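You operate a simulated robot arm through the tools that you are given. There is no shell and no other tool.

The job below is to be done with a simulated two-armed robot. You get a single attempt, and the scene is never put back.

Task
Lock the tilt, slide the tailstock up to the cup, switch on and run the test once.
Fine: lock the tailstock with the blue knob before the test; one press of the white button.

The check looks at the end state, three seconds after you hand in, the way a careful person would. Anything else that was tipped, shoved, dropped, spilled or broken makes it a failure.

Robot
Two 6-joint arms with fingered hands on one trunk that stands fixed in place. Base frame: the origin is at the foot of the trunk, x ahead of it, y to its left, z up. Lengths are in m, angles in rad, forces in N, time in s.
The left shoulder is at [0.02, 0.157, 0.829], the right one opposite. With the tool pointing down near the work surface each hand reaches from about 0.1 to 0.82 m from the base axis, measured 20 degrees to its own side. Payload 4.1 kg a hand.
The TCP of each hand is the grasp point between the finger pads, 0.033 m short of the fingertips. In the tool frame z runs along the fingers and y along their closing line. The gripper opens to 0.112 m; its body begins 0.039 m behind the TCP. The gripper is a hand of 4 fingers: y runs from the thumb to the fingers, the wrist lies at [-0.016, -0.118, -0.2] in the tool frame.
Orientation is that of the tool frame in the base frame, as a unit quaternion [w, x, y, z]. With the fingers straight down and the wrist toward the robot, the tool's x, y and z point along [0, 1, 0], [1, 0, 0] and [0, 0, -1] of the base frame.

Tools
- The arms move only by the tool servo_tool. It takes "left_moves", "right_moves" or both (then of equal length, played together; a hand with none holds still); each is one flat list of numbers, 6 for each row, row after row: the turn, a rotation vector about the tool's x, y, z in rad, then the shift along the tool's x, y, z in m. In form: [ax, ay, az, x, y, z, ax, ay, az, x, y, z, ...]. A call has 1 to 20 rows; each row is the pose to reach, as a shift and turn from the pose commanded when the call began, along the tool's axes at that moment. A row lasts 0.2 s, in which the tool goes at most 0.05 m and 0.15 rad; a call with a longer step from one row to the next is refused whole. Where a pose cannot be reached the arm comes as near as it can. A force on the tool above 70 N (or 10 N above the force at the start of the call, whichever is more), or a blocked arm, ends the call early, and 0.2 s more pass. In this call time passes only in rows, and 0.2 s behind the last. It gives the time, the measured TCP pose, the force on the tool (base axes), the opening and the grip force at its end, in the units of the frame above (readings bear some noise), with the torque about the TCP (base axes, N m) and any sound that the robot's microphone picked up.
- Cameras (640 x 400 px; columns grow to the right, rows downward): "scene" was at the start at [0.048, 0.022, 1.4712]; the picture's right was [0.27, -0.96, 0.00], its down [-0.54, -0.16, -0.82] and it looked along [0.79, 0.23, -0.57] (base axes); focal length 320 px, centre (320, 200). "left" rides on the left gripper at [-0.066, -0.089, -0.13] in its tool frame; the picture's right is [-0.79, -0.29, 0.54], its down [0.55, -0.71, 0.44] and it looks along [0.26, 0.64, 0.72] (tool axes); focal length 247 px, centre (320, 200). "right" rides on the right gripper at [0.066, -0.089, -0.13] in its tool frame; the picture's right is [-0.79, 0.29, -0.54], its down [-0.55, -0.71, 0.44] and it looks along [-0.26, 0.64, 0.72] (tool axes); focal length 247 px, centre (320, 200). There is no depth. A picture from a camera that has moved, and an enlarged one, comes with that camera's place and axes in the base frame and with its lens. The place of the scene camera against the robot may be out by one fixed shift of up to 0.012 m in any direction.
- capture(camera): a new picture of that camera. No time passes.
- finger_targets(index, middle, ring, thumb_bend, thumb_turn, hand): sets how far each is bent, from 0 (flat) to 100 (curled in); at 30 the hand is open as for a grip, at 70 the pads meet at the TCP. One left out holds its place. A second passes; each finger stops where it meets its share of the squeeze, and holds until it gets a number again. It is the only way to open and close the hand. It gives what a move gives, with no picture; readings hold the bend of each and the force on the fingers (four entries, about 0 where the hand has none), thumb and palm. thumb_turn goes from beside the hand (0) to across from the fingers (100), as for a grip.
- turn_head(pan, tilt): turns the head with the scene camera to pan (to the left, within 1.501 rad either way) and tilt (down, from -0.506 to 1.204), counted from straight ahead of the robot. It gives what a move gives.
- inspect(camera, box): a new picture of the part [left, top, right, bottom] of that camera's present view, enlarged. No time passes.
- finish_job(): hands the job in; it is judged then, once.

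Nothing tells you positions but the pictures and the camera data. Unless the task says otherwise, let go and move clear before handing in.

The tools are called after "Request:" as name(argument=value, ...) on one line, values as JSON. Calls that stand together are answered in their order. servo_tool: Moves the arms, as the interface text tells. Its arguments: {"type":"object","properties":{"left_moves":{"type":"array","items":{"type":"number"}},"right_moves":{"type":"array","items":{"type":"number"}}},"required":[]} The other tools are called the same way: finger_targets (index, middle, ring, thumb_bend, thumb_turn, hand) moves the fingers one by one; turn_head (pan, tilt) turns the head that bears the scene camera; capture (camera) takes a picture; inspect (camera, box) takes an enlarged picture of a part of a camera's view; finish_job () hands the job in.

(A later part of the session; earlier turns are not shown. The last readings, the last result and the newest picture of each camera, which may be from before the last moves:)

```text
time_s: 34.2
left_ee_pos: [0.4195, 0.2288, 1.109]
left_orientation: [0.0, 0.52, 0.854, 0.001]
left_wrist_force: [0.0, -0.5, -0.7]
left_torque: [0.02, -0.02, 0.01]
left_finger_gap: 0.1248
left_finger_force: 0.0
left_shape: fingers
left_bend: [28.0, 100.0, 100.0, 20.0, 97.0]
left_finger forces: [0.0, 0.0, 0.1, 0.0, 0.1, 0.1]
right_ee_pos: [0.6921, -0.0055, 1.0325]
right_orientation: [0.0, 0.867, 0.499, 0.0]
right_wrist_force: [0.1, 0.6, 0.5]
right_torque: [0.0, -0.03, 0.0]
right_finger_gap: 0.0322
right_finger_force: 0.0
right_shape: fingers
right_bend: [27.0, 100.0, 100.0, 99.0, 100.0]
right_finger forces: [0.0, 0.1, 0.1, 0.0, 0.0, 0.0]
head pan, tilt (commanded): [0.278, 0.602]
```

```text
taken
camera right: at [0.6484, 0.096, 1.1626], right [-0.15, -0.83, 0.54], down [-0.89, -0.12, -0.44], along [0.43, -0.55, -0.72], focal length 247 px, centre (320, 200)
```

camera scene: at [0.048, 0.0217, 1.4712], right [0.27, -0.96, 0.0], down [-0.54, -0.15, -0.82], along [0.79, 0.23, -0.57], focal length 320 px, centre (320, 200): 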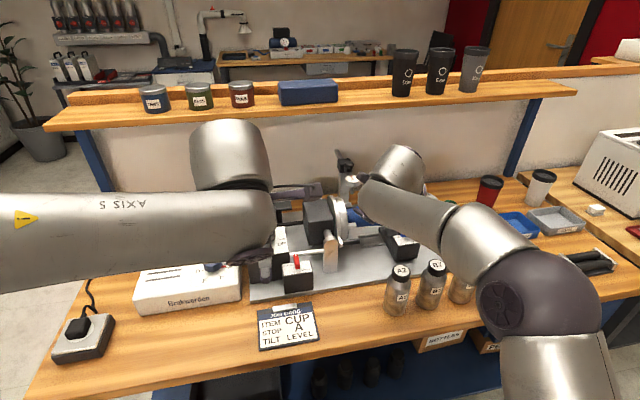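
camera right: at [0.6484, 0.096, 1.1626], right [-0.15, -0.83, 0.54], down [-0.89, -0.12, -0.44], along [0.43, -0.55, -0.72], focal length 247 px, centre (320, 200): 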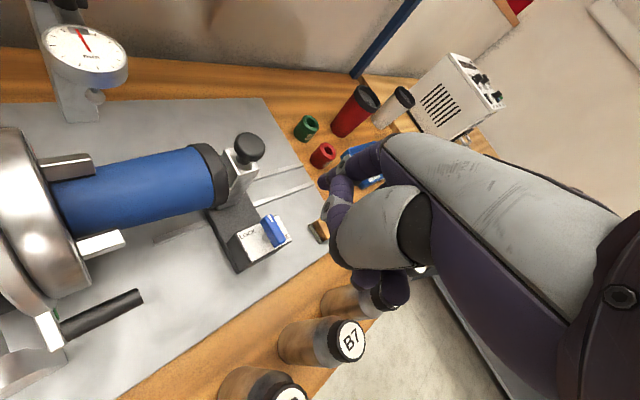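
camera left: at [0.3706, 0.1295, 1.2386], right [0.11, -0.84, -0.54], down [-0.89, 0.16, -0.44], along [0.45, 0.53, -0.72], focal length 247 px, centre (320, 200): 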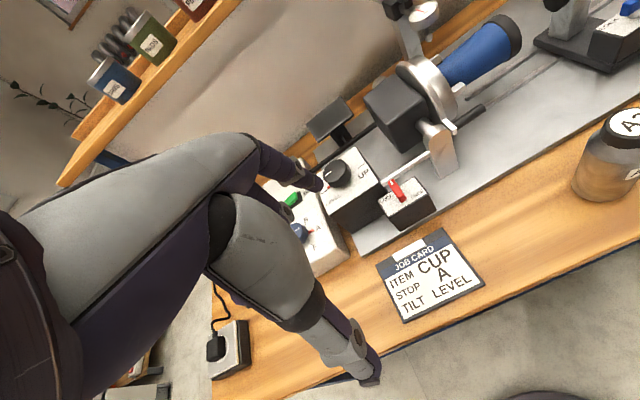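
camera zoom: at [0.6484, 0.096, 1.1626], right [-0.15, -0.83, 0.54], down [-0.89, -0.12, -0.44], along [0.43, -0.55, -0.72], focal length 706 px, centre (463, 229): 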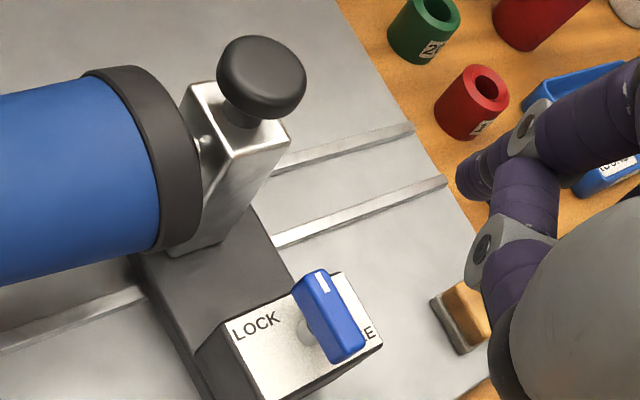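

The lever now looks parallel to the bench's back direction, which matches the locked red lever. I'll zoom in to verify.

Request:
inspect(camera="right", box=[225, 200, 305, 265])

Request:
inspect(camera="scene", box=[340, 180, 480, 300])

Request:
inspect(camera="left", box=[460, 0, 640, 120])

```text
6.15 times, centred on (265, 232) of right
camera zoom: at [0.6484, 0.096, 1.1626], right [-0.15, -0.83, 0.54], down [-0.89, -0.12, -0.44], along [0.43, -0.55, -0.72], focal length 1520 px, centre (658, 0)
```

zoom: 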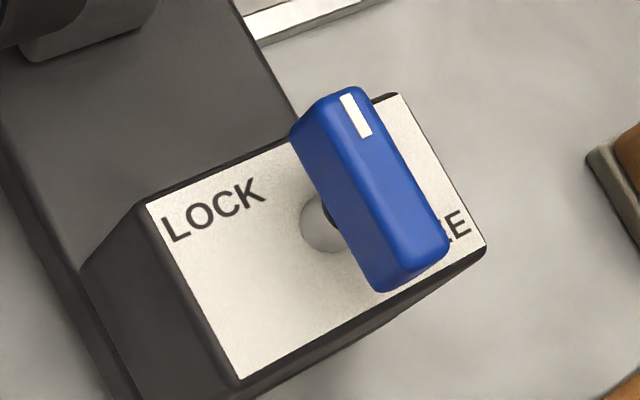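

```text
3.33 times, centred on (410, 240) of scene
camera zoom: at [0.048, 0.0219, 1.4712], right [0.27, -0.96, 0.0], down [-0.54, -0.15, -0.82], along [0.79, 0.23, -0.57], focal length 1066 px, centre (20, 67)
```

zoom: 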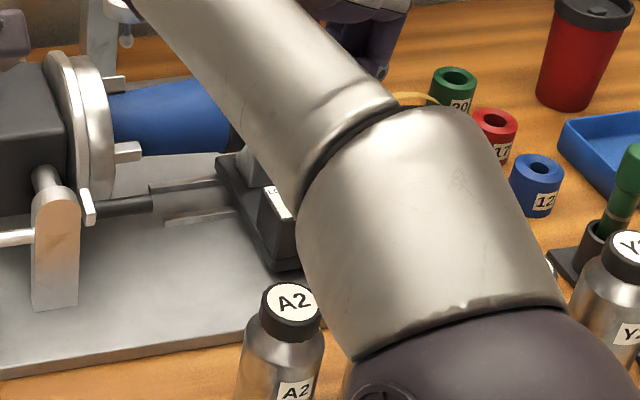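

```text
3.33 times, centred on (550, 60) of left
camera zoom: at [0.3706, 0.1296, 1.2385], right [0.11, -0.84, -0.54], down [-0.88, 0.16, -0.44], along [0.45, 0.53, -0.72], focal length 823 px, centre (-447, 667)
```

zoom: 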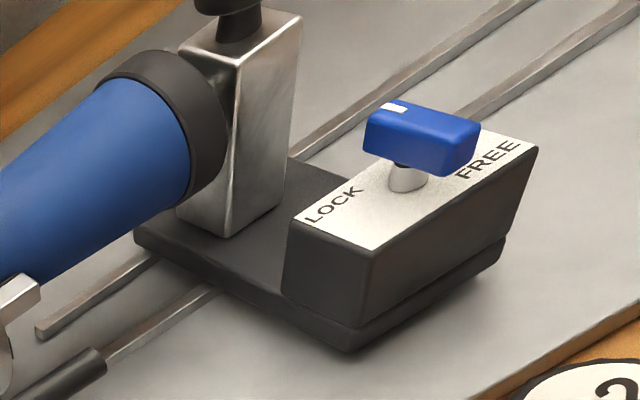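

The blue lever is parallel to the bench's back direction with the mark at the back, fully at LOCK, and the tailstock is still against the cup. I'll withdraw the right hand up and back to its starting area.

Request:
servo_tool(right_moves=[0, 0, 0, 0, 0, -0.04, 0, 0, 0, 0, 0, -0.08, 0, 0, 0, 0, 0, -0.12, 0, 0, -0.1217, -0.037, -0.0201, -0.126, 0, 0, -0.2434, -0.074, -0.0402, -0.132, 0, 0, -0.365, -0.111, -0.0603, -0.138, 0, 0, -0.4868, -0.148, -0.0804, -0.144, 0, 0, -0.6085, -0.185, -0.1005, -0.15, 0, 0, -0.73, -0.2218, -0.1208, -0.156])

Request:
capture(camera="scene")

Request:
capture(camera="right")

Request:
inspect(camera="scene", box=[340, 180, 540, 310])

```text
time_s: 36.2
left_ee_pos: [0.4202, 0.2292, 1.1099]
left_orientation: [0.0, 0.519, 0.855, 0.001]
left_wrist_force: [1.4, 0.2, -1.4]
left_torque: [-0.03, 0.0, 0.0]
left_finger_gap: 0.1248
left_finger_force: 0.0
left_shape: fingers
left_bend: [28.0, 100.0, 100.0, 20.0, 97.0]
left_finger forces: [0.1, 0.0, 0.0, 0.0, 0.1, 0.0]
right_ee_pos: [0.4823, -0.1356, 1.1884]
right_orientation: [-0.001, 0.63, 0.776, 0.0]
right_wrist_force: [0.8, 0.6, 1.1]
right_torque: [-0.03, 0.03, 0.0]
right_finger_gap: 0.0319
right_finger_force: 0.0
right_shape: fingers
right_bend: [27.0, 100.0, 100.0, 99.0, 100.0]
right_finger forces: [0.0, 0.0, 0.1, 0.1, 0.1, 0.1]
right hand out of reach, approached as far as the arm can: row 1, 2, 3, 4
head pan, tilt (commanded): [0.278, 0.602]
```

```text
taken
camera scene: at [0.0485, 0.0225, 1.4712], right [0.27, -0.96, 0.0], down [-0.54, -0.16, -0.82], along [0.79, 0.23, -0.57], focal length 320 px, centre (320, 200)
```

scene: 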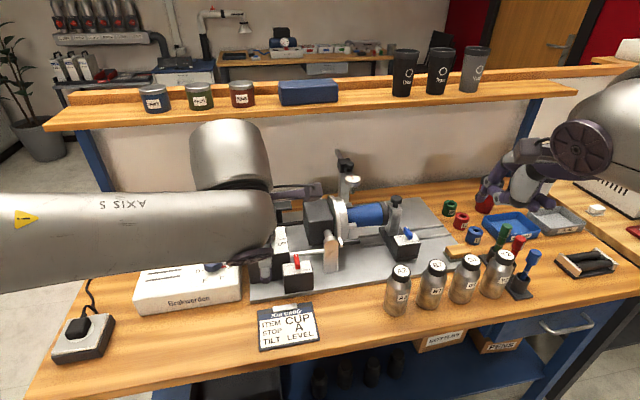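

```text
taken
camera right: at [0.3818, -0.089, 1.3186], right [0.44, -0.72, 0.54], down [-0.58, -0.69, -0.43], along [0.68, -0.12, -0.72], focal length 247 px, centre (320, 200)
```

right: 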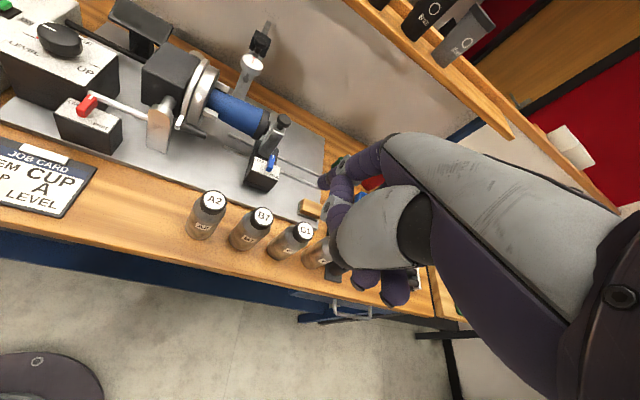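

```text
3.08 times, centred on (440, 245) of scene
camera zoom: at [0.0485, 0.0225, 1.4712], right [0.27, -0.96, 0.0], down [-0.54, -0.16, -0.82], along [0.79, 0.23, -0.57], focal length 984 px, centre (-49, 62)
```

zoom: 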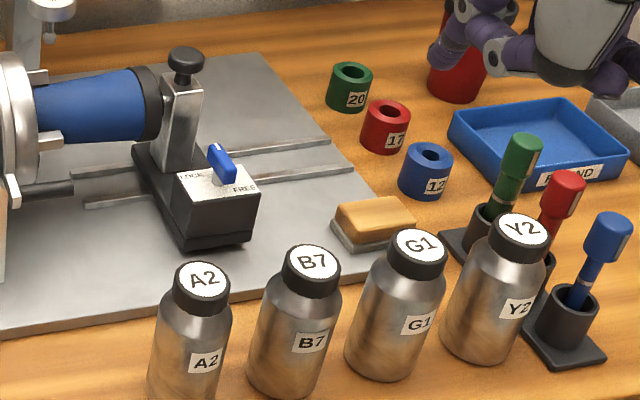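

All other objects are in place and the blue lever is at LOCK. Next are the power switch and TURN button with the left hand. I'll curl the left thumb so it clears the selector knob, and move left to view the control box.

Request:
finger_targets(hand="left", thumb_bend=100, thumb_turn=100, index=28, middle=100, ring=100)

Request:
servo_tool(left_moves=[0, 0, 0, 0.04, 0, 0, 0, 0, 0, 0.08, 0, 0, 0, 0, 0, 0.12, 0, 0])

Request:
capture(camera="left")

Request:
inspect(camera="left", box=[310, 120, 470, 280])

Request:
capture(camera="scene")

```text
time_s: 37.2
left_ee_pos: [0.42, 0.2308, 1.1087]
left_orientation: [0.0, 0.52, 0.854, 0.001]
left_wrist_force: [0.2, 0.2, -1.0]
left_torque: [0.0, 0.05, -0.01]
left_finger_gap: 0.0311
left_finger_force: 0.0
left_shape: fingers
left_bend: [28.0, 100.0, 100.0, 98.0, 100.0]
left_finger forces: [0.0, 0.1, 0.0, 0.0, 0.0, 0.0]
right_ee_pos: [0.4826, -0.1363, 1.1896]
right_orientation: [0.0, 0.632, 0.775, 0.0]
right_wrist_force: [-0.4, 0.0, -0.1]
right_torque: [0.01, 0.01, 0.05]
right_finger_gap: 0.0319
right_finger_force: 0.0
right_shape: fingers
right_bend: [27.0, 100.0, 100.0, 99.0, 100.0]
right_finger forces: [0.0, 0.0, 0.0, 0.0, 0.0, 0.0]
head pan, tilt (commanded): [0.278, 0.602]
```

```text
time_s: 38.0
left_ee_pos: [0.365, 0.3343, 1.1077]
left_orientation: [0.0, 0.519, 0.854, 0.001]
left_wrist_force: [0.0, -0.6, 0.1]
left_torque: [-0.02, 0.02, -0.01]
left_finger_gap: 0.0309
left_finger_force: 0.0
left_shape: fingers
left_bend: [28.0, 100.0, 100.0, 98.0, 100.0]
left_finger forces: [0.0, 0.0, 0.1, 0.0, 0.0, 0.1]
right_ee_pos: [0.4829, -0.1367, 1.1889]
right_orientation: [0.0, 0.632, 0.775, 0.0]
right_wrist_force: [0.1, -0.2, -0.6]
right_torque: [0.0, 0.02, 0.03]
right_finger_gap: 0.0319
right_finger_force: 0.1
right_shape: fingers
right_bend: [27.0, 100.0, 100.0, 99.0, 100.0]
right_finger forces: [0.0, 0.0, 0.1, 0.0, 0.0, 0.0]
head pan, tilt (commanded): [0.278, 0.602]
```

```text
taken
camera left: at [0.3158, 0.2335, 1.2362], right [0.11, -0.84, -0.54], down [-0.88, 0.16, -0.44], along [0.45, 0.52, -0.72], focal length 247 px, centre (320, 200)
```

left: 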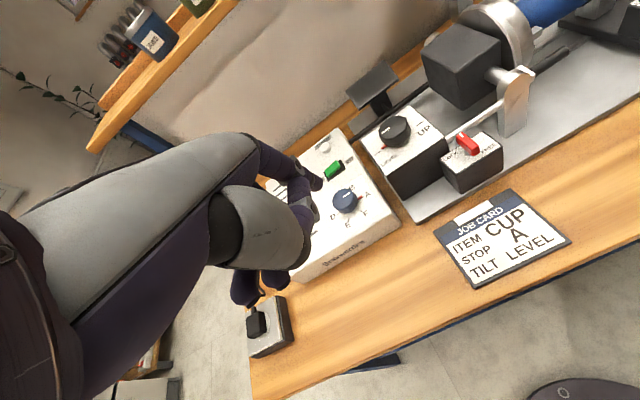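

```text
2.50 times, centred on (390, 200) of left
camera zoom: at [0.3158, 0.2335, 1.2362], right [0.11, -0.84, -0.54], down [-0.88, 0.16, -0.44], along [0.45, 0.52, -0.72], focal length 617 px, centre (145, 200)
```

zoom: 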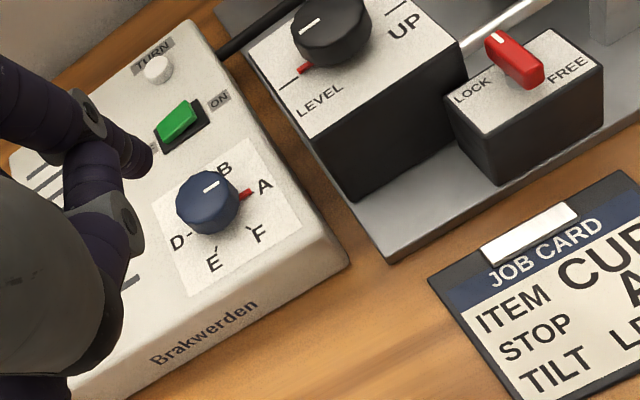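

```text
taken
camera scene: at [0.0483, 0.0218, 1.4712], right [0.27, -0.96, 0.0], down [-0.54, -0.15, -0.82], along [0.79, 0.23, -0.57], focal length 320 px, centre (320, 200)
```

scene: 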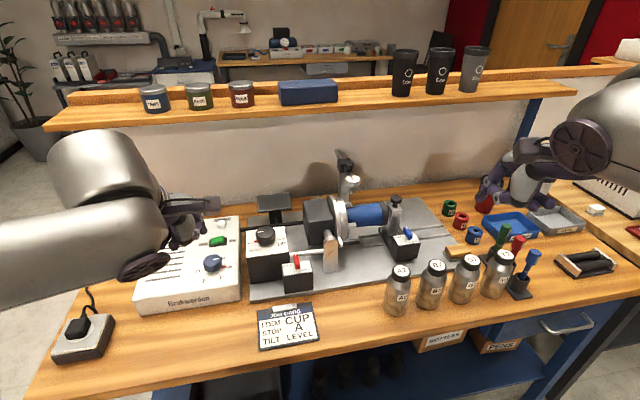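

I can see the panel clearly now: the rocker is at about (0.607, 0.471, 0.88) and the TURN button at about (0.685, 0.505, 0.87). I'll zoom in on the rocker to see which side is up.

Request:
inspect(camera="left", box=[310, 130, 370, 190])

Request:
inspect(camera="scene", box=[195, 215, 245, 255])

Request:
inspect(camera="scene", box=[340, 195, 440, 265])

```text
6.67 times, centred on (340, 160) of left
camera zoom: at [0.3158, 0.2335, 1.2362], right [0.11, -0.84, -0.54], down [-0.88, 0.16, -0.44], along [0.45, 0.52, -0.72], focal length 1646 px, centre (187, 467)
```

zoom: 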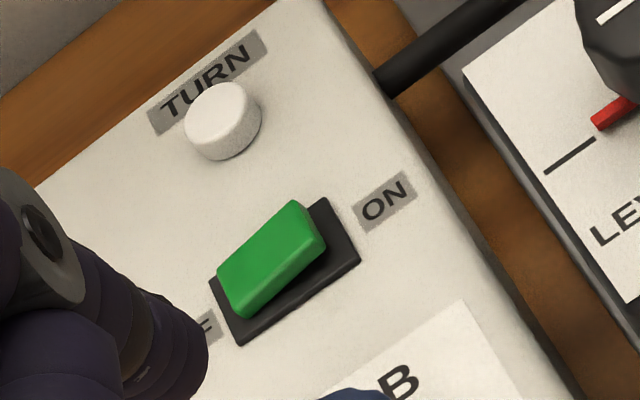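

```text
10.00 times, centred on (220, 235) of scene
camera zoom: at [0.0483, 0.0218, 1.4712], right [0.27, -0.96, 0.0], down [-0.54, -0.15, -0.82], along [0.79, 0.23, -0.57], focal length 3199 px, centre (1320, -150)
```

zoom: 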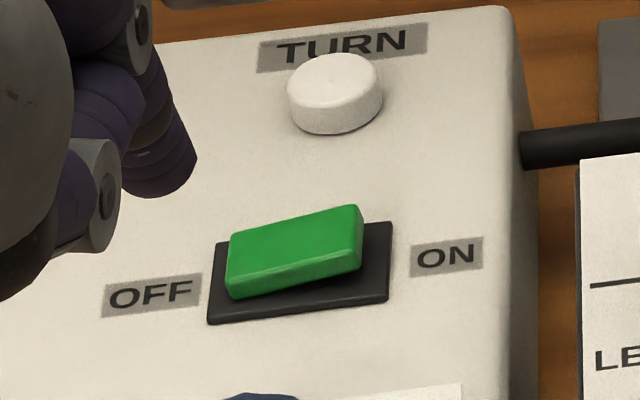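

```text
5.71 times, centred on (390, 230) of scene
camera zoom: at [0.0483, 0.0218, 1.4712], right [0.27, -0.96, 0.0], down [-0.54, -0.15, -0.82], along [0.79, 0.23, -0.57], focal length 1828 px, centre (-80, 29)
```

zoom: 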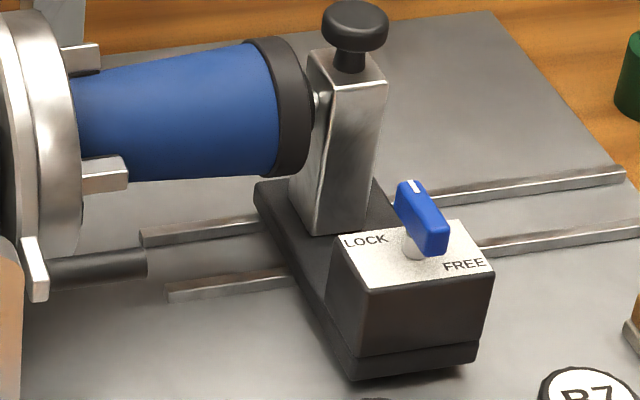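

The rocker's ON (right) side is raised, so it is off. I'll bring the left index over the ON side and hover.

Request:
servo_tool(left_moves=[0, 0, 0, 0.0016, 0.0345, 0.0246, 0, 0, 0, 0.0032, 0.0689, 0.0492, 0, 0, 0, 0.0048, 0.1034, 0.0739, 0, 0, 0, 0.0064, 0.1379, 0.0985, 0, 0, 0, 0.008, 0.1723, 0.1231, 0, 0, 0, 0.0096, 0.2068, 0.1427])

Request:
capture(camera="left")

Request:
inspect(camera="left", box=[270, 120, 410, 260])

Request:
inspect(camera="scene", box=[150, 160, 290, 270])

```text
time_s: 39.4
left_ee_pos: [0.5451, 0.4401, 0.9644]
left_orientation: [0.002, 0.519, 0.855, 0.001]
left_wrist_force: [-0.5, -0.7, 0.3]
left_torque: [0.0, -0.02, -0.03]
left_finger_gap: 0.031
left_finger_force: 0.1
left_shape: fingers
left_bend: [27.0, 100.0, 100.0, 98.0, 100.0]
left_finger forces: [0.0, 0.1, 0.0, 0.0, 0.1, 0.0]
right_ee_pos: [0.4823, -0.1384, 1.1888]
right_orientation: [0.0, 0.632, 0.775, -0.001]
right_wrist_force: [-0.5, 0.3, -0.7]
right_torque: [0.03, 0.0, 0.05]
right_finger_gap: 0.0322
right_finger_force: 0.1
right_shape: fingers
right_bend: [27.0, 100.0, 100.0, 99.0, 100.0]
right_finger forces: [0.0, 0.0, 0.1, 0.0, 0.0, 0.0]
head pan, tilt (commanded): [0.278, 0.602]
```

```text
taken
camera left: at [0.4953, 0.34, 1.093], right [0.11, -0.84, -0.54], down [-0.88, 0.16, -0.44], along [0.45, 0.52, -0.72], focal length 247 px, centre (320, 200)
```

left: 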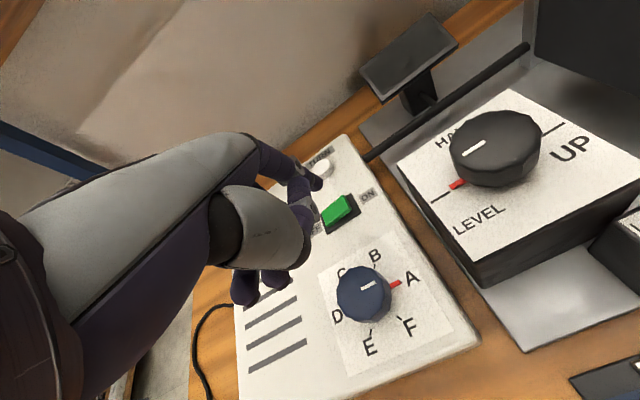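

```text
2.86 times, centred on (340, 190) of left
camera zoom: at [0.4953, 0.34, 1.093], right [0.11, -0.84, -0.54], down [-0.88, 0.16, -0.44], along [0.45, 0.52, -0.72], focal length 706 px, centre (263, 229)
```

zoom: 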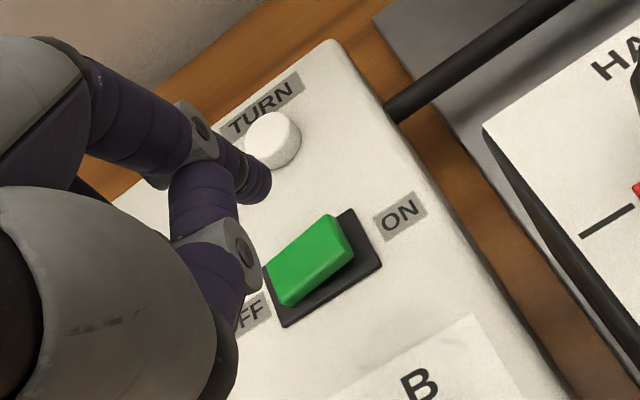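

```text
3.64 times, centred on (220, 215) of scene
camera zoom: at [0.0475, 0.0218, 1.4713], right [0.27, -0.96, 0.0], down [-0.54, -0.15, -0.82], along [0.79, 0.23, -0.57], focal length 1163 px, centre (684, 146)
```

zoom: 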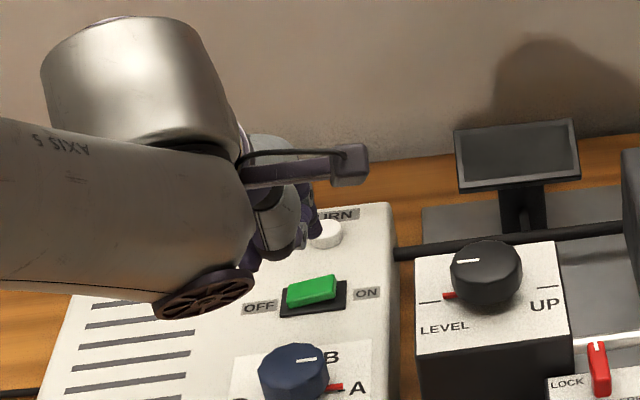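

The index tip at about (0.617, 0.467) is almost exactly above the ON end of the rocker at (0.617, 0.464). I'll lower to just above it.

Request:
servo_tool(left_moves=[0, 0, 0, -0.0028, -0.0014, 0.015, 0, 0, 0, -0.0028, -0.0014, 0.03])

Request:
inspect(camera="left", box=[270, 120, 410, 260])

Request:
inspect(camera="scene", box=[180, 200, 260, 260])

```text
time_s: 40.0
left_ee_pos: [0.545, 0.4365, 0.9353]
left_orientation: [0.001, 0.52, 0.854, 0.001]
left_wrist_force: [-0.6, 0.0, -0.1]
left_torque: [0.03, -0.01, 0.01]
left_finger_gap: 0.0312
left_finger_force: 0.0
left_shape: fingers
left_bend: [27.0, 100.0, 100.0, 98.0, 100.0]
left_finger forces: [0.1, 0.0, 0.1, 0.0, 0.0, 0.0]
right_ee_pos: [0.4835, -0.1355, 1.1894]
right_orientation: [0.0, 0.632, 0.775, 0.0]
right_wrist_force: [-0.2, 0.3, 1.2]
right_torque: [-0.02, -0.01, 0.02]
right_finger_gap: 0.032
right_finger_force: 0.0
right_shape: fingers
right_bend: [27.0, 100.0, 100.0, 99.0, 100.0]
right_finger forces: [0.1, 0.1, 0.0, 0.0, 0.0, 0.0]
head pan, tilt (commanded): [0.278, 0.602]
```

```text
2.86 times, centred on (340, 190) of left
camera zoom: at [0.4952, 0.3363, 1.0633], right [0.11, -0.84, -0.54], down [-0.88, 0.16, -0.44], along [0.45, 0.53, -0.72], focal length 706 px, centre (263, 229)
```

zoom: 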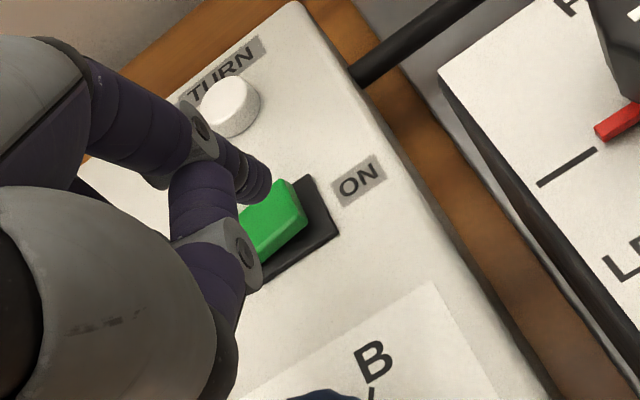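

```text
6.67 times, centred on (220, 230) of scene
camera zoom: at [0.0479, 0.0219, 1.4712], right [0.27, -0.96, 0.0], down [-0.54, -0.15, -0.82], along [0.79, 0.23, -0.57], focal length 2133 px, centre (987, 0)
```

zoom: 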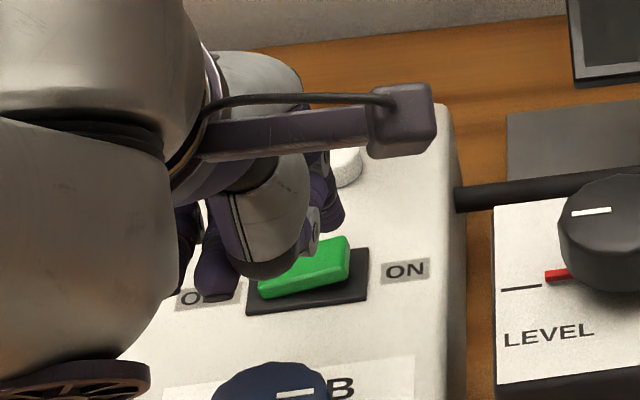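

The tip is in line with the ON end. I'll lower in small steps, watching for contact.

Request:
servo_tool(left_moves=[0, 0, 0, 0, 0, 0.004, 0, 0, 0, 0, 0, 0.008, 0, 0, 0, 0, 0, 0.011])

Request:
inspect(camera="left", box=[270, 120, 410, 260])

Request:
inspect(camera="scene", box=[180, 200, 260, 260])

```text
time_s: 40.8
left_ee_pos: [0.5449, 0.4356, 0.9241]
left_orientation: [0.001, 0.519, 0.855, 0.001]
left_wrist_force: [-0.2, 0.6, 0.0]
left_torque: [0.04, 0.02, 0.01]
left_finger_gap: 0.0312
left_finger_force: 0.0
left_shape: fingers
left_bend: [27.0, 100.0, 100.0, 98.0, 100.0]
left_finger forces: [0.0, 0.0, 0.1, 0.0, 0.0, 0.1]
right_ee_pos: [0.4835, -0.1344, 1.1886]
right_orientation: [0.0, 0.632, 0.775, 0.0]
right_wrist_force: [0.0, 0.8, 1.0]
right_torque: [-0.01, 0.02, 0.02]
right_finger_gap: 0.0319
right_finger_force: 0.1
right_shape: fingers
right_bend: [27.0, 100.0, 100.0, 99.0, 100.0]
right_finger forces: [0.0, 0.0, 0.0, 0.0, 0.1, 0.0]
head pan, tilt (commanded): [0.278, 0.602]
```

```text
2.86 times, centred on (340, 190) of left
camera zoom: at [0.495, 0.3362, 1.0529], right [0.11, -0.84, -0.54], down [-0.88, 0.16, -0.44], along [0.45, 0.52, -0.72], focal length 706 px, centre (263, 229)
```

zoom: 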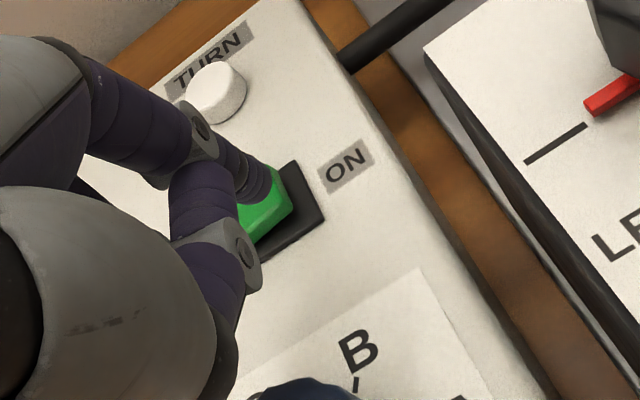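

```text
6.67 times, centred on (220, 230) of scene
camera zoom: at [0.048, 0.022, 1.4712], right [0.27, -0.96, 0.0], down [-0.54, -0.16, -0.82], along [0.79, 0.23, -0.57], focal length 2133 px, centre (987, 0)
```

zoom: 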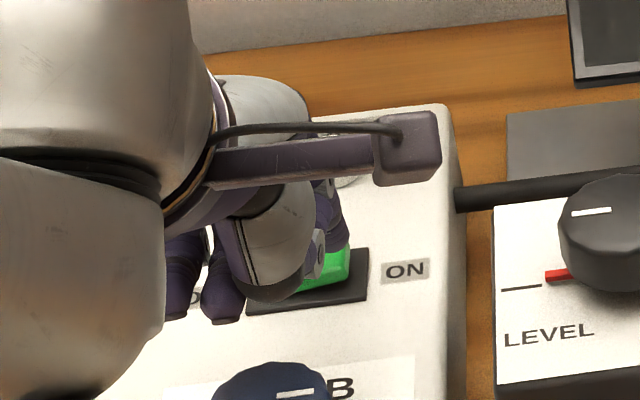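

Request:
servo_tool(left_moves=[0, 0, 0, 0, 0, 0.002, 0, 0, 0, 0, 0, 0.004, 0, 0, 0, 0, 0, 0.006])

Request:
inspect(camera="left", box=[270, 120, 410, 260])

Request:
inspect(camera="scene", box=[180, 200, 260, 260])

```text
time_s: 41.6
left_ee_pos: [0.5426, 0.4358, 0.9184]
left_orientation: [0.0, 0.519, 0.854, 0.0]
left_wrist_force: [0.7, 0.4, -0.2]
left_torque: [0.01, 0.03, 0.01]
left_finger_gap: 0.0312
left_finger_force: 0.1
left_shape: fingers
left_bend: [27.0, 100.0, 100.0, 98.0, 100.0]
left_finger forces: [0.0, 0.0, 0.0, 0.1, 0.0, 0.1]
right_ee_pos: [0.4831, -0.1353, 1.1901]
right_orientation: [0.001, 0.632, 0.775, 0.001]
right_wrist_force: [0.1, -0.3, -0.1]
right_torque: [-0.01, -0.02, -0.02]
right_finger_gap: 0.0321
right_finger_force: 0.1
right_shape: fingers
right_bend: [27.0, 100.0, 100.0, 99.0, 100.0]
right_finger forces: [0.0, 0.0, 0.1, 0.0, 0.1, 0.0]
head pan, tilt (commanded): [0.278, 0.602]
```

```text
2.86 times, centred on (340, 190) of left
camera zoom: at [0.4946, 0.3359, 1.0465], right [0.11, -0.84, -0.54], down [-0.88, 0.16, -0.44], along [0.45, 0.52, -0.72], focal length 706 px, centre (263, 229)
```

zoom: 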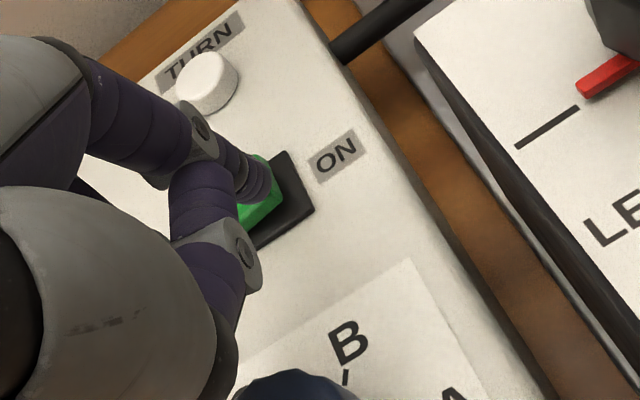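

```text
6.67 times, centred on (220, 230) of scene
camera zoom: at [0.048, 0.022, 1.4712], right [0.27, -0.96, 0.0], down [-0.54, -0.16, -0.82], along [0.79, 0.23, -0.57], focal length 2133 px, centre (987, 0)
```

zoom: 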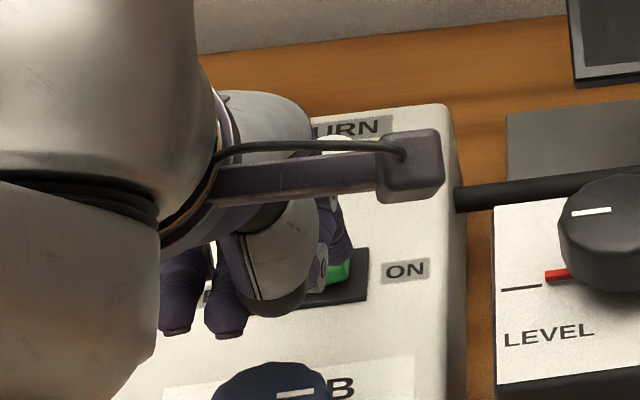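

Request:
servo_tool(left_moves=[0, 0, 0, 0, 0, 0.002, 0, 0, 0, 0, 0, 0.004])

Request:
inspect(camera="left", box=[270, 120, 410, 260])

```text
time_s: 42.2
left_ee_pos: [0.5437, 0.4356, 0.9134]
left_orientation: [0.0, 0.52, 0.854, -0.001]
left_wrist_force: [-0.5, -0.3, 0.0]
left_torque: [0.0, 0.0, 0.02]
left_finger_gap: 0.0311
left_finger_force: 0.1
left_shape: fingers
left_bend: [27.0, 100.0, 100.0, 98.0, 100.0]
left_finger forces: [0.0, 0.1, 0.1, 0.0, 0.0, 0.0]
right_ee_pos: [0.4838, -0.1353, 1.1898]
right_orientation: [0.0, 0.632, 0.775, 0.0]
right_wrist_force: [-0.2, 0.2, -0.3]
right_torque: [0.01, 0.02, -0.02]
right_finger_gap: 0.032
right_finger_force: 0.0
right_shape: fingers
right_bend: [27.0, 100.0, 100.0, 99.0, 100.0]
right_finger forces: [0.0, 0.0, 0.0, 0.0, 0.0, 0.0]
head pan, tilt (commanded): [0.278, 0.602]
```

```text
2.86 times, centred on (340, 190) of left
camera zoom: at [0.4949, 0.3354, 1.0428], right [0.11, -0.84, -0.54], down [-0.88, 0.16, -0.44], along [0.45, 0.52, -0.72], focal length 706 px, centre (263, 229)
```

zoom: 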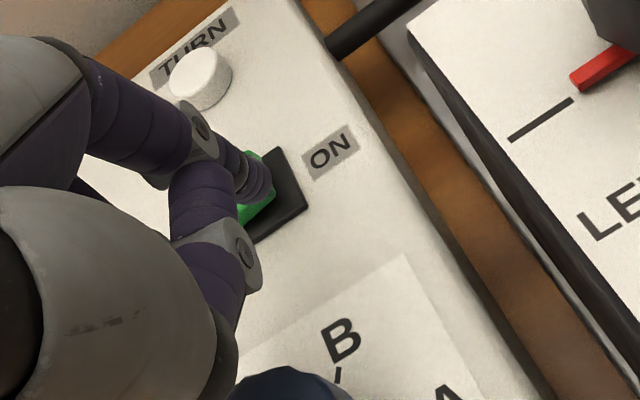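

Request:
servo_tool(left_moves=[0, 0, 0, 0, 0, 0.002, 0, 0, 0, 0, 0, 0.004])

Request:
inspect(camera="left", box=[270, 120, 410, 260])

Request:
inspect(camera="scene", box=[180, 200, 260, 260])

```text
time_s: 42.8
left_ee_pos: [0.5441, 0.4343, 0.9103]
left_orientation: [0.001, 0.519, 0.855, 0.001]
left_wrist_force: [-0.2, 0.6, -0.2]
left_torque: [0.02, -0.03, -0.03]
left_finger_gap: 0.0312
left_finger_force: 0.6
left_shape: fingers
left_bend: [27.0, 100.0, 100.0, 98.0, 100.0]
left_finger forces: [0.2, 0.1, 0.1, 0.0, 0.0, 0.0]
right_ee_pos: [0.4814, -0.1349, 1.189]
right_orientation: [-0.001, 0.632, 0.775, 0.0]
right_wrist_force: [0.0, 0.0, 0.2]
right_torque: [0.01, -0.01, 0.01]
right_finger_gap: 0.0322
right_finger_force: 0.0
right_shape: fingers
right_bend: [27.0, 100.0, 100.0, 99.0, 100.0]
right_finger forces: [0.1, 0.0, 0.0, 0.0, 0.0, 0.1]
head pan, tilt (commanded): [0.278, 0.602]
```

```text
2.86 times, centred on (340, 190) of left
camera zoom: at [0.4949, 0.3353, 1.0387], right [0.11, -0.84, -0.54], down [-0.88, 0.16, -0.44], along [0.45, 0.52, -0.72], focal length 706 px, centre (263, 229)
```

zoom: 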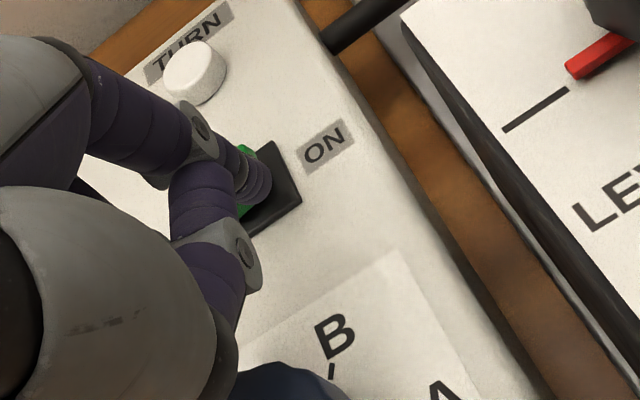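

```text
6.67 times, centred on (220, 230) of scene
camera zoom: at [0.048, 0.022, 1.4712], right [0.27, -0.96, 0.0], down [-0.54, -0.16, -0.82], along [0.79, 0.23, -0.57], focal length 2133 px, centre (987, 0)
```

zoom: 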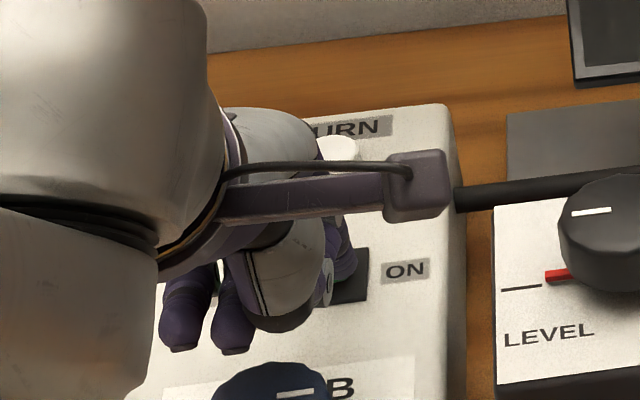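

Contact is just beginning (0.2–0.6 N) on the ON side. I'll shift 3 mm toward the rocker's centreline and press down.

Request:
servo_tool(left_moves=[0, 0, 0, 0, 0.003, -0.002, 0, 0, 0, 0, 0.003, 0.002, 0, 0, 0, 0, 0.003, 0.004, 0, 0, 0, 0, 0.003, 0.006])

Request:
inspect(camera="left", box=[270, 120, 410, 260])

```text
time_s: 43.8
left_ee_pos: [0.5471, 0.4363, 0.9054]
left_orientation: [-0.001, 0.519, 0.855, 0.0]
left_wrist_force: [-0.2, 0.2, 1.9]
left_torque: [0.05, -0.11, 0.03]
left_finger_gap: 0.0315
left_finger_force: 0.2
left_shape: fingers
left_bend: [27.0, 100.0, 100.0, 98.0, 100.0]
left_finger forces: [1.5, 0.1, 0.1, 0.0, 0.0, 0.0]
right_ee_pos: [0.4831, -0.1354, 1.1894]
right_orientation: [0.001, 0.632, 0.775, 0.0]
right_wrist_force: [-0.1, 0.0, 0.0]
right_torque: [0.03, 0.02, 0.0]
right_finger_gap: 0.0322
right_finger_force: 0.0
right_shape: fingers
right_bend: [27.0, 100.0, 100.0, 99.0, 100.0]
right_finger forces: [0.0, 0.0, 0.0, 0.0, 0.1, 0.0]
head pan, tilt (commanded): [0.278, 0.602]
```

```text
2.86 times, centred on (340, 190) of left
camera zoom: at [0.4973, 0.3364, 1.0334], right [0.11, -0.84, -0.54], down [-0.88, 0.16, -0.44], along [0.45, 0.53, -0.72], focal length 706 px, centre (263, 229)
```

zoom: 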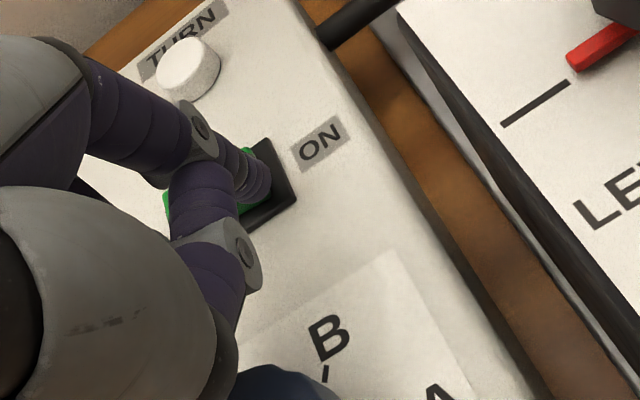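

The rocker is moving, since its green OFF side now shows. I'll press a bit further.

Request:
servo_tool(left_moves=[0, 0, 0, 0, 0, 0.0015, 0, 0, 0, 0, 0, 0.003, 0, 0, 0, 0, 0, 0.0045])

Request:
inspect(camera="left", box=[270, 120, 410, 260])

Request:
inspect(camera="scene", box=[180, 200, 260, 260])

```text
time_s: 44.6
left_ee_pos: [0.5472, 0.4362, 0.9021]
left_orientation: [0.002, 0.519, 0.855, 0.003]
left_wrist_force: [-6.6, -6.3, 21.6]
left_torque: [0.34, -1.28, -0.24]
left_finger_gap: 0.0318
left_finger_force: 11.0
left_shape: fingers
left_bend: [27.0, 100.0, 100.0, 98.0, 100.0]
left_finger forces: [21.5, 0.0, 0.0, 0.0, 0.0, 0.0]
right_ee_pos: [0.482, -0.1361, 1.1894]
right_orientation: [0.0, 0.632, 0.775, 0.0]
right_wrist_force: [-0.6, -0.3, 0.5]
right_torque: [0.03, -0.01, 0.0]
right_finger_gap: 0.0319
right_finger_force: 0.1
right_shape: fingers
right_bend: [27.0, 100.0, 100.0, 99.0, 100.0]
right_finger forces: [0.0, 0.1, 0.0, 0.0, 0.0, 0.0]
head pan, tilt (commanded): [0.278, 0.602]
```

```text
2.86 times, centred on (340, 190) of left
camera zoom: at [0.497, 0.3367, 1.0302], right [0.11, -0.83, -0.54], down [-0.88, 0.17, -0.44], along [0.46, 0.53, -0.72], focal length 706 px, centre (263, 229)
```

zoom: 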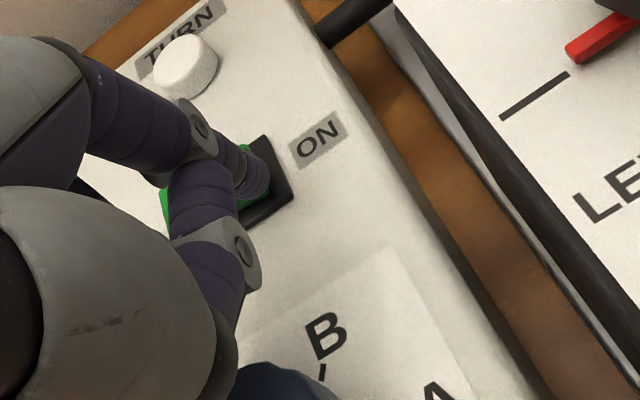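

```text
6.67 times, centred on (220, 230) of scene
camera zoom: at [0.0472, 0.0214, 1.4713], right [0.27, -0.96, 0.0], down [-0.54, -0.15, -0.82], along [0.79, 0.23, -0.57], focal length 2133 px, centre (987, 0)
```

zoom: 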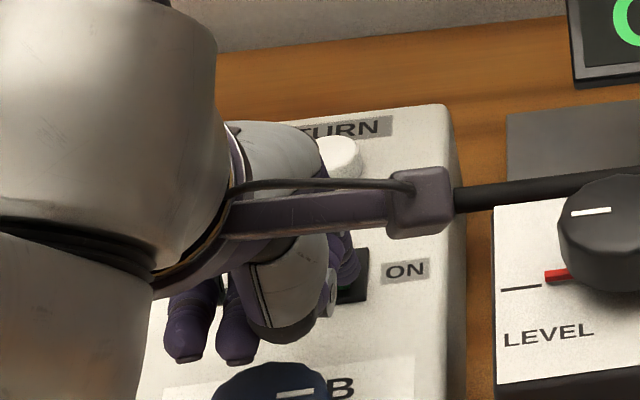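

The display behind the tilt box has lit up, so the power is on, and the press has bottomed out. I'll lift straight off.

Request:
servo_tool(left_moves=[0, 0, 0, 0, 0, -0.006, 0, 0, 0, 0, 0, -0.03, 0, 0, 0, 0, 0, -0.06])

Request:
capture(camera="scene")

Request:
inspect(camera="left", box=[270, 80, 430, 240])

Request:
inspect(camera="scene", box=[190, 180, 300, 270])

```text
time_s: 45.4
left_ee_pos: [0.5466, 0.4374, 0.9594]
left_orientation: [0.0, 0.519, 0.855, 0.001]
left_wrist_force: [-0.5, -0.4, 0.1]
left_torque: [0.0, 0.04, 0.01]
left_finger_gap: 0.0315
left_finger_force: 0.2
left_shape: fingers
left_bend: [27.0, 100.0, 100.0, 98.0, 100.0]
left_finger forces: [0.1, 0.1, 0.0, 0.1, 0.0, 0.0]
right_ee_pos: [0.4828, -0.137, 1.1897]
right_orientation: [-0.001, 0.633, 0.774, 0.0]
right_wrist_force: [1.3, 1.0, -0.5]
right_torque: [-0.01, -0.02, 0.0]
right_finger_gap: 0.0321
right_finger_force: 0.1
right_shape: fingers
right_bend: [27.0, 100.0, 100.0, 99.0, 100.0]
right_finger forces: [0.0, 0.0, 0.0, 0.0, 0.0, 0.0]
head pan, tilt (commanded): [0.278, 0.602]
```

```text
taken
camera scene: at [0.0481, 0.0222, 1.4712], right [0.27, -0.96, 0.0], down [-0.54, -0.16, -0.82], along [0.79, 0.23, -0.57], focal length 320 px, centre (320, 200)
```

scene: 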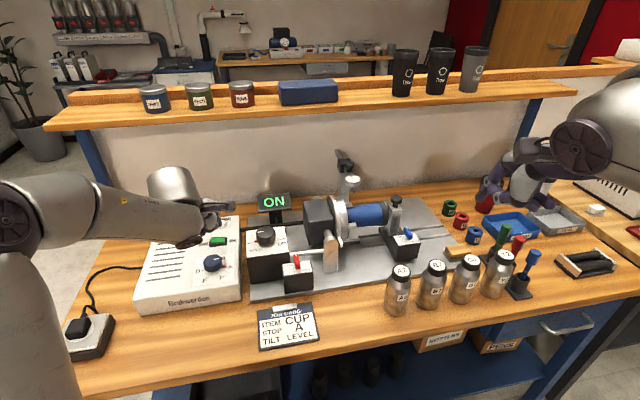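

```text
2.50 times, centred on (350, 160) of left
camera zoom: at [0.4979, 0.3375, 1.0884], right [0.11, -0.84, -0.54], down [-0.89, 0.16, -0.44], along [0.45, 0.52, -0.72], focal length 617 px, centre (245, 300)
```

zoom: 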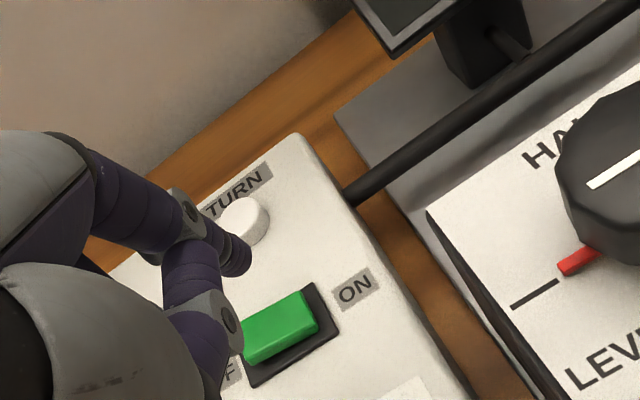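

```text
4.44 times, centred on (245, 225) of scene
camera zoom: at [0.0481, 0.0222, 1.4712], right [0.27, -0.96, 0.0], down [-0.54, -0.16, -0.82], along [0.79, 0.23, -0.57], focal length 1422 px, centre (653, 89)
```

zoom: 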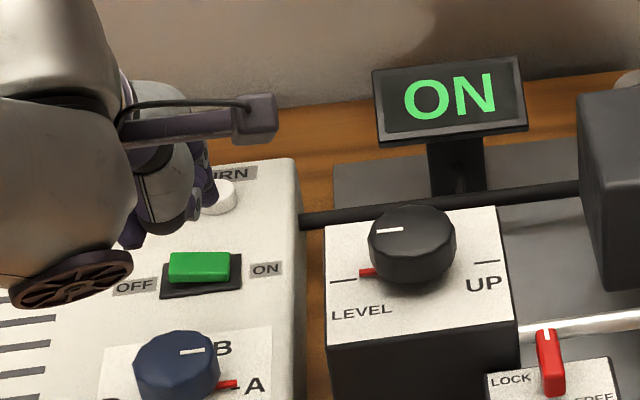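

The display reads ON. Tilt is locked at LEVEL, the selector is at A, and the tailstock is locked against the cup. Now I'll hover over the white TURN button at about (0.676, 0.498).

Request:
servo_tool(left_moves=[0, 0, 0, 0.0013, 0.0332, 0, 0, 0, 0, 0.0027, 0.0664, 0, 0, 0, 0, 0.0027, 0.0664, 0.018])

Request:
capture(camera="left")

Request:
inspect(camera="left", box=[270, 120, 410, 260])

Request:
inspect(camera="scene", box=[180, 180, 260, 250])

```text
time_s: 46.2
left_ee_pos: [0.6038, 0.4694, 0.9419]
left_orientation: [0.0, 0.52, 0.854, 0.001]
left_wrist_force: [-0.2, 1.0, 0.2]
left_torque: [0.03, -0.02, 0.04]
left_finger_gap: 0.0315
left_finger_force: 0.1
left_shape: fingers
left_bend: [27.0, 100.0, 100.0, 98.0, 100.0]
left_finger forces: [0.0, 0.0, 0.1, 0.0, 0.0, 0.1]
right_ee_pos: [0.4821, -0.1357, 1.1889]
right_orientation: [0.0, 0.632, 0.775, 0.0]
right_wrist_force: [-0.1, -0.3, 0.0]
right_torque: [0.01, -0.02, -0.04]
right_finger_gap: 0.0322
right_finger_force: 0.1
right_shape: fingers
right_bend: [27.0, 100.0, 100.0, 99.0, 100.0]
right_finger forces: [0.0, 0.0, 0.0, 0.1, 0.0, 0.1]
head pan, tilt (commanded): [0.278, 0.602]
```

```text
taken
camera left: at [0.555, 0.3698, 1.0708], right [0.11, -0.84, -0.54], down [-0.88, 0.16, -0.44], along [0.45, 0.53, -0.72], focal length 247 px, centre (320, 200)
```

left: 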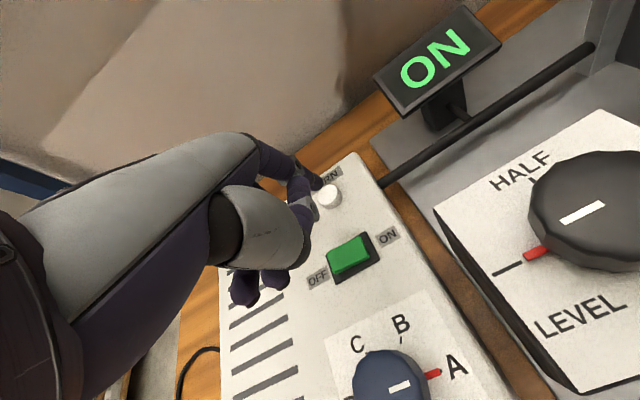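

```text
2.86 times, centred on (340, 190) of left
camera zoom: at [0.555, 0.3698, 1.0708], right [0.11, -0.84, -0.54], down [-0.88, 0.16, -0.44], along [0.45, 0.53, -0.72], focal length 706 px, centre (263, 229)
```

zoom: 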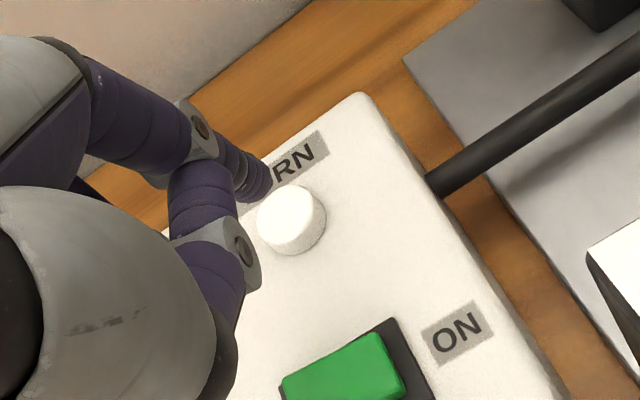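

```text
5.71 times, centred on (220, 215) of scene
camera zoom: at [0.0478, 0.0219, 1.4712], right [0.27, -0.96, 0.0], down [-0.54, -0.15, -0.82], along [0.79, 0.23, -0.57], focal length 1828 px, centre (891, 114)
```

zoom: 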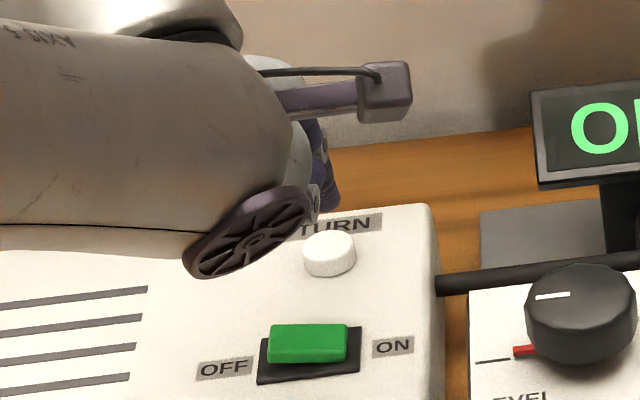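

The button is about 8 mm further back than the fingertip once height is allowed for. I'll shift back 8 mm and lower to just above it.

Request:
servo_tool(left_moves=[0, 0, 0, 0.002, 0.008, 0, 0, 0, 0, 0.002, 0.008, 0.01, 0, 0, 0, 0.002, 0.008, 0.02])

Request:
inspect(camera="left", box=[270, 120, 410, 260])

Request:
inspect(camera="scene", box=[180, 180, 260, 250])

```text
time_s: 47.0
left_ee_pos: [0.6101, 0.4764, 0.9225]
left_orientation: [0.001, 0.519, 0.855, 0.0]
left_wrist_force: [0.0, 0.2, -0.4]
left_torque: [0.02, 0.0, 0.0]
left_finger_gap: 0.0315
left_finger_force: 0.1
left_shape: fingers
left_bend: [27.0, 100.0, 100.0, 98.0, 100.0]
left_finger forces: [0.1, 0.1, 0.1, 0.0, 0.1, 0.0]
right_ee_pos: [0.4821, -0.135, 1.1891]
right_orientation: [-0.001, 0.632, 0.775, 0.0]
right_wrist_force: [0.1, 0.7, -0.3]
right_torque: [-0.01, 0.0, 0.02]
right_finger_gap: 0.032
right_finger_force: 0.2
right_shape: fingers
right_bend: [27.0, 100.0, 100.0, 99.0, 100.0]
right_finger forces: [0.1, 0.1, 0.0, 0.0, 0.1, 0.0]
head pan, tilt (commanded): [0.278, 0.602]
```

```text
2.86 times, centred on (340, 190) of left
camera zoom: at [0.5616, 0.3751, 1.0508], right [0.11, -0.84, -0.54], down [-0.88, 0.16, -0.44], along [0.45, 0.53, -0.72], focal length 706 px, centre (263, 229)
```

zoom: 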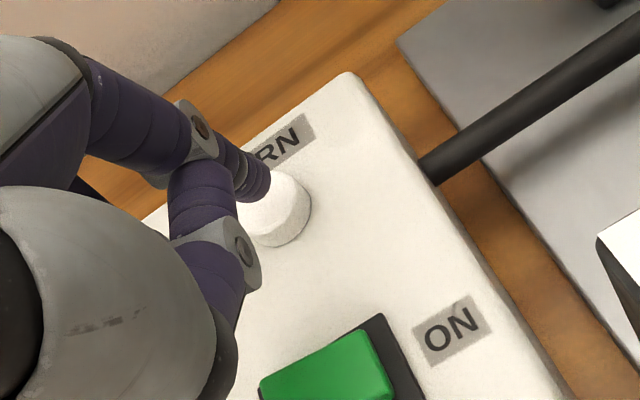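

```text
5.71 times, centred on (220, 215) of scene
camera zoom: at [0.0479, 0.022, 1.4712], right [0.27, -0.96, 0.0], down [-0.54, -0.15, -0.82], along [0.79, 0.23, -0.57], focal length 1828 px, centre (891, 114)
```

zoom: 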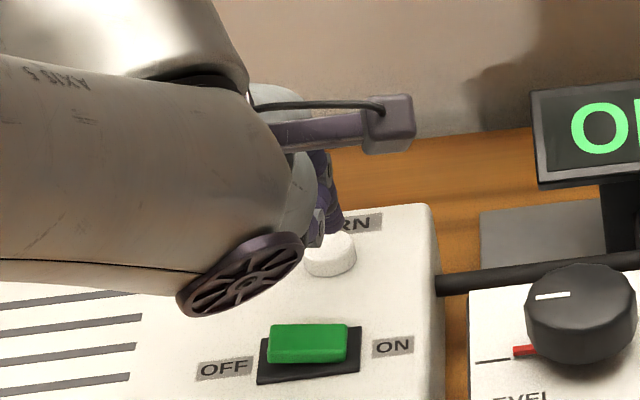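

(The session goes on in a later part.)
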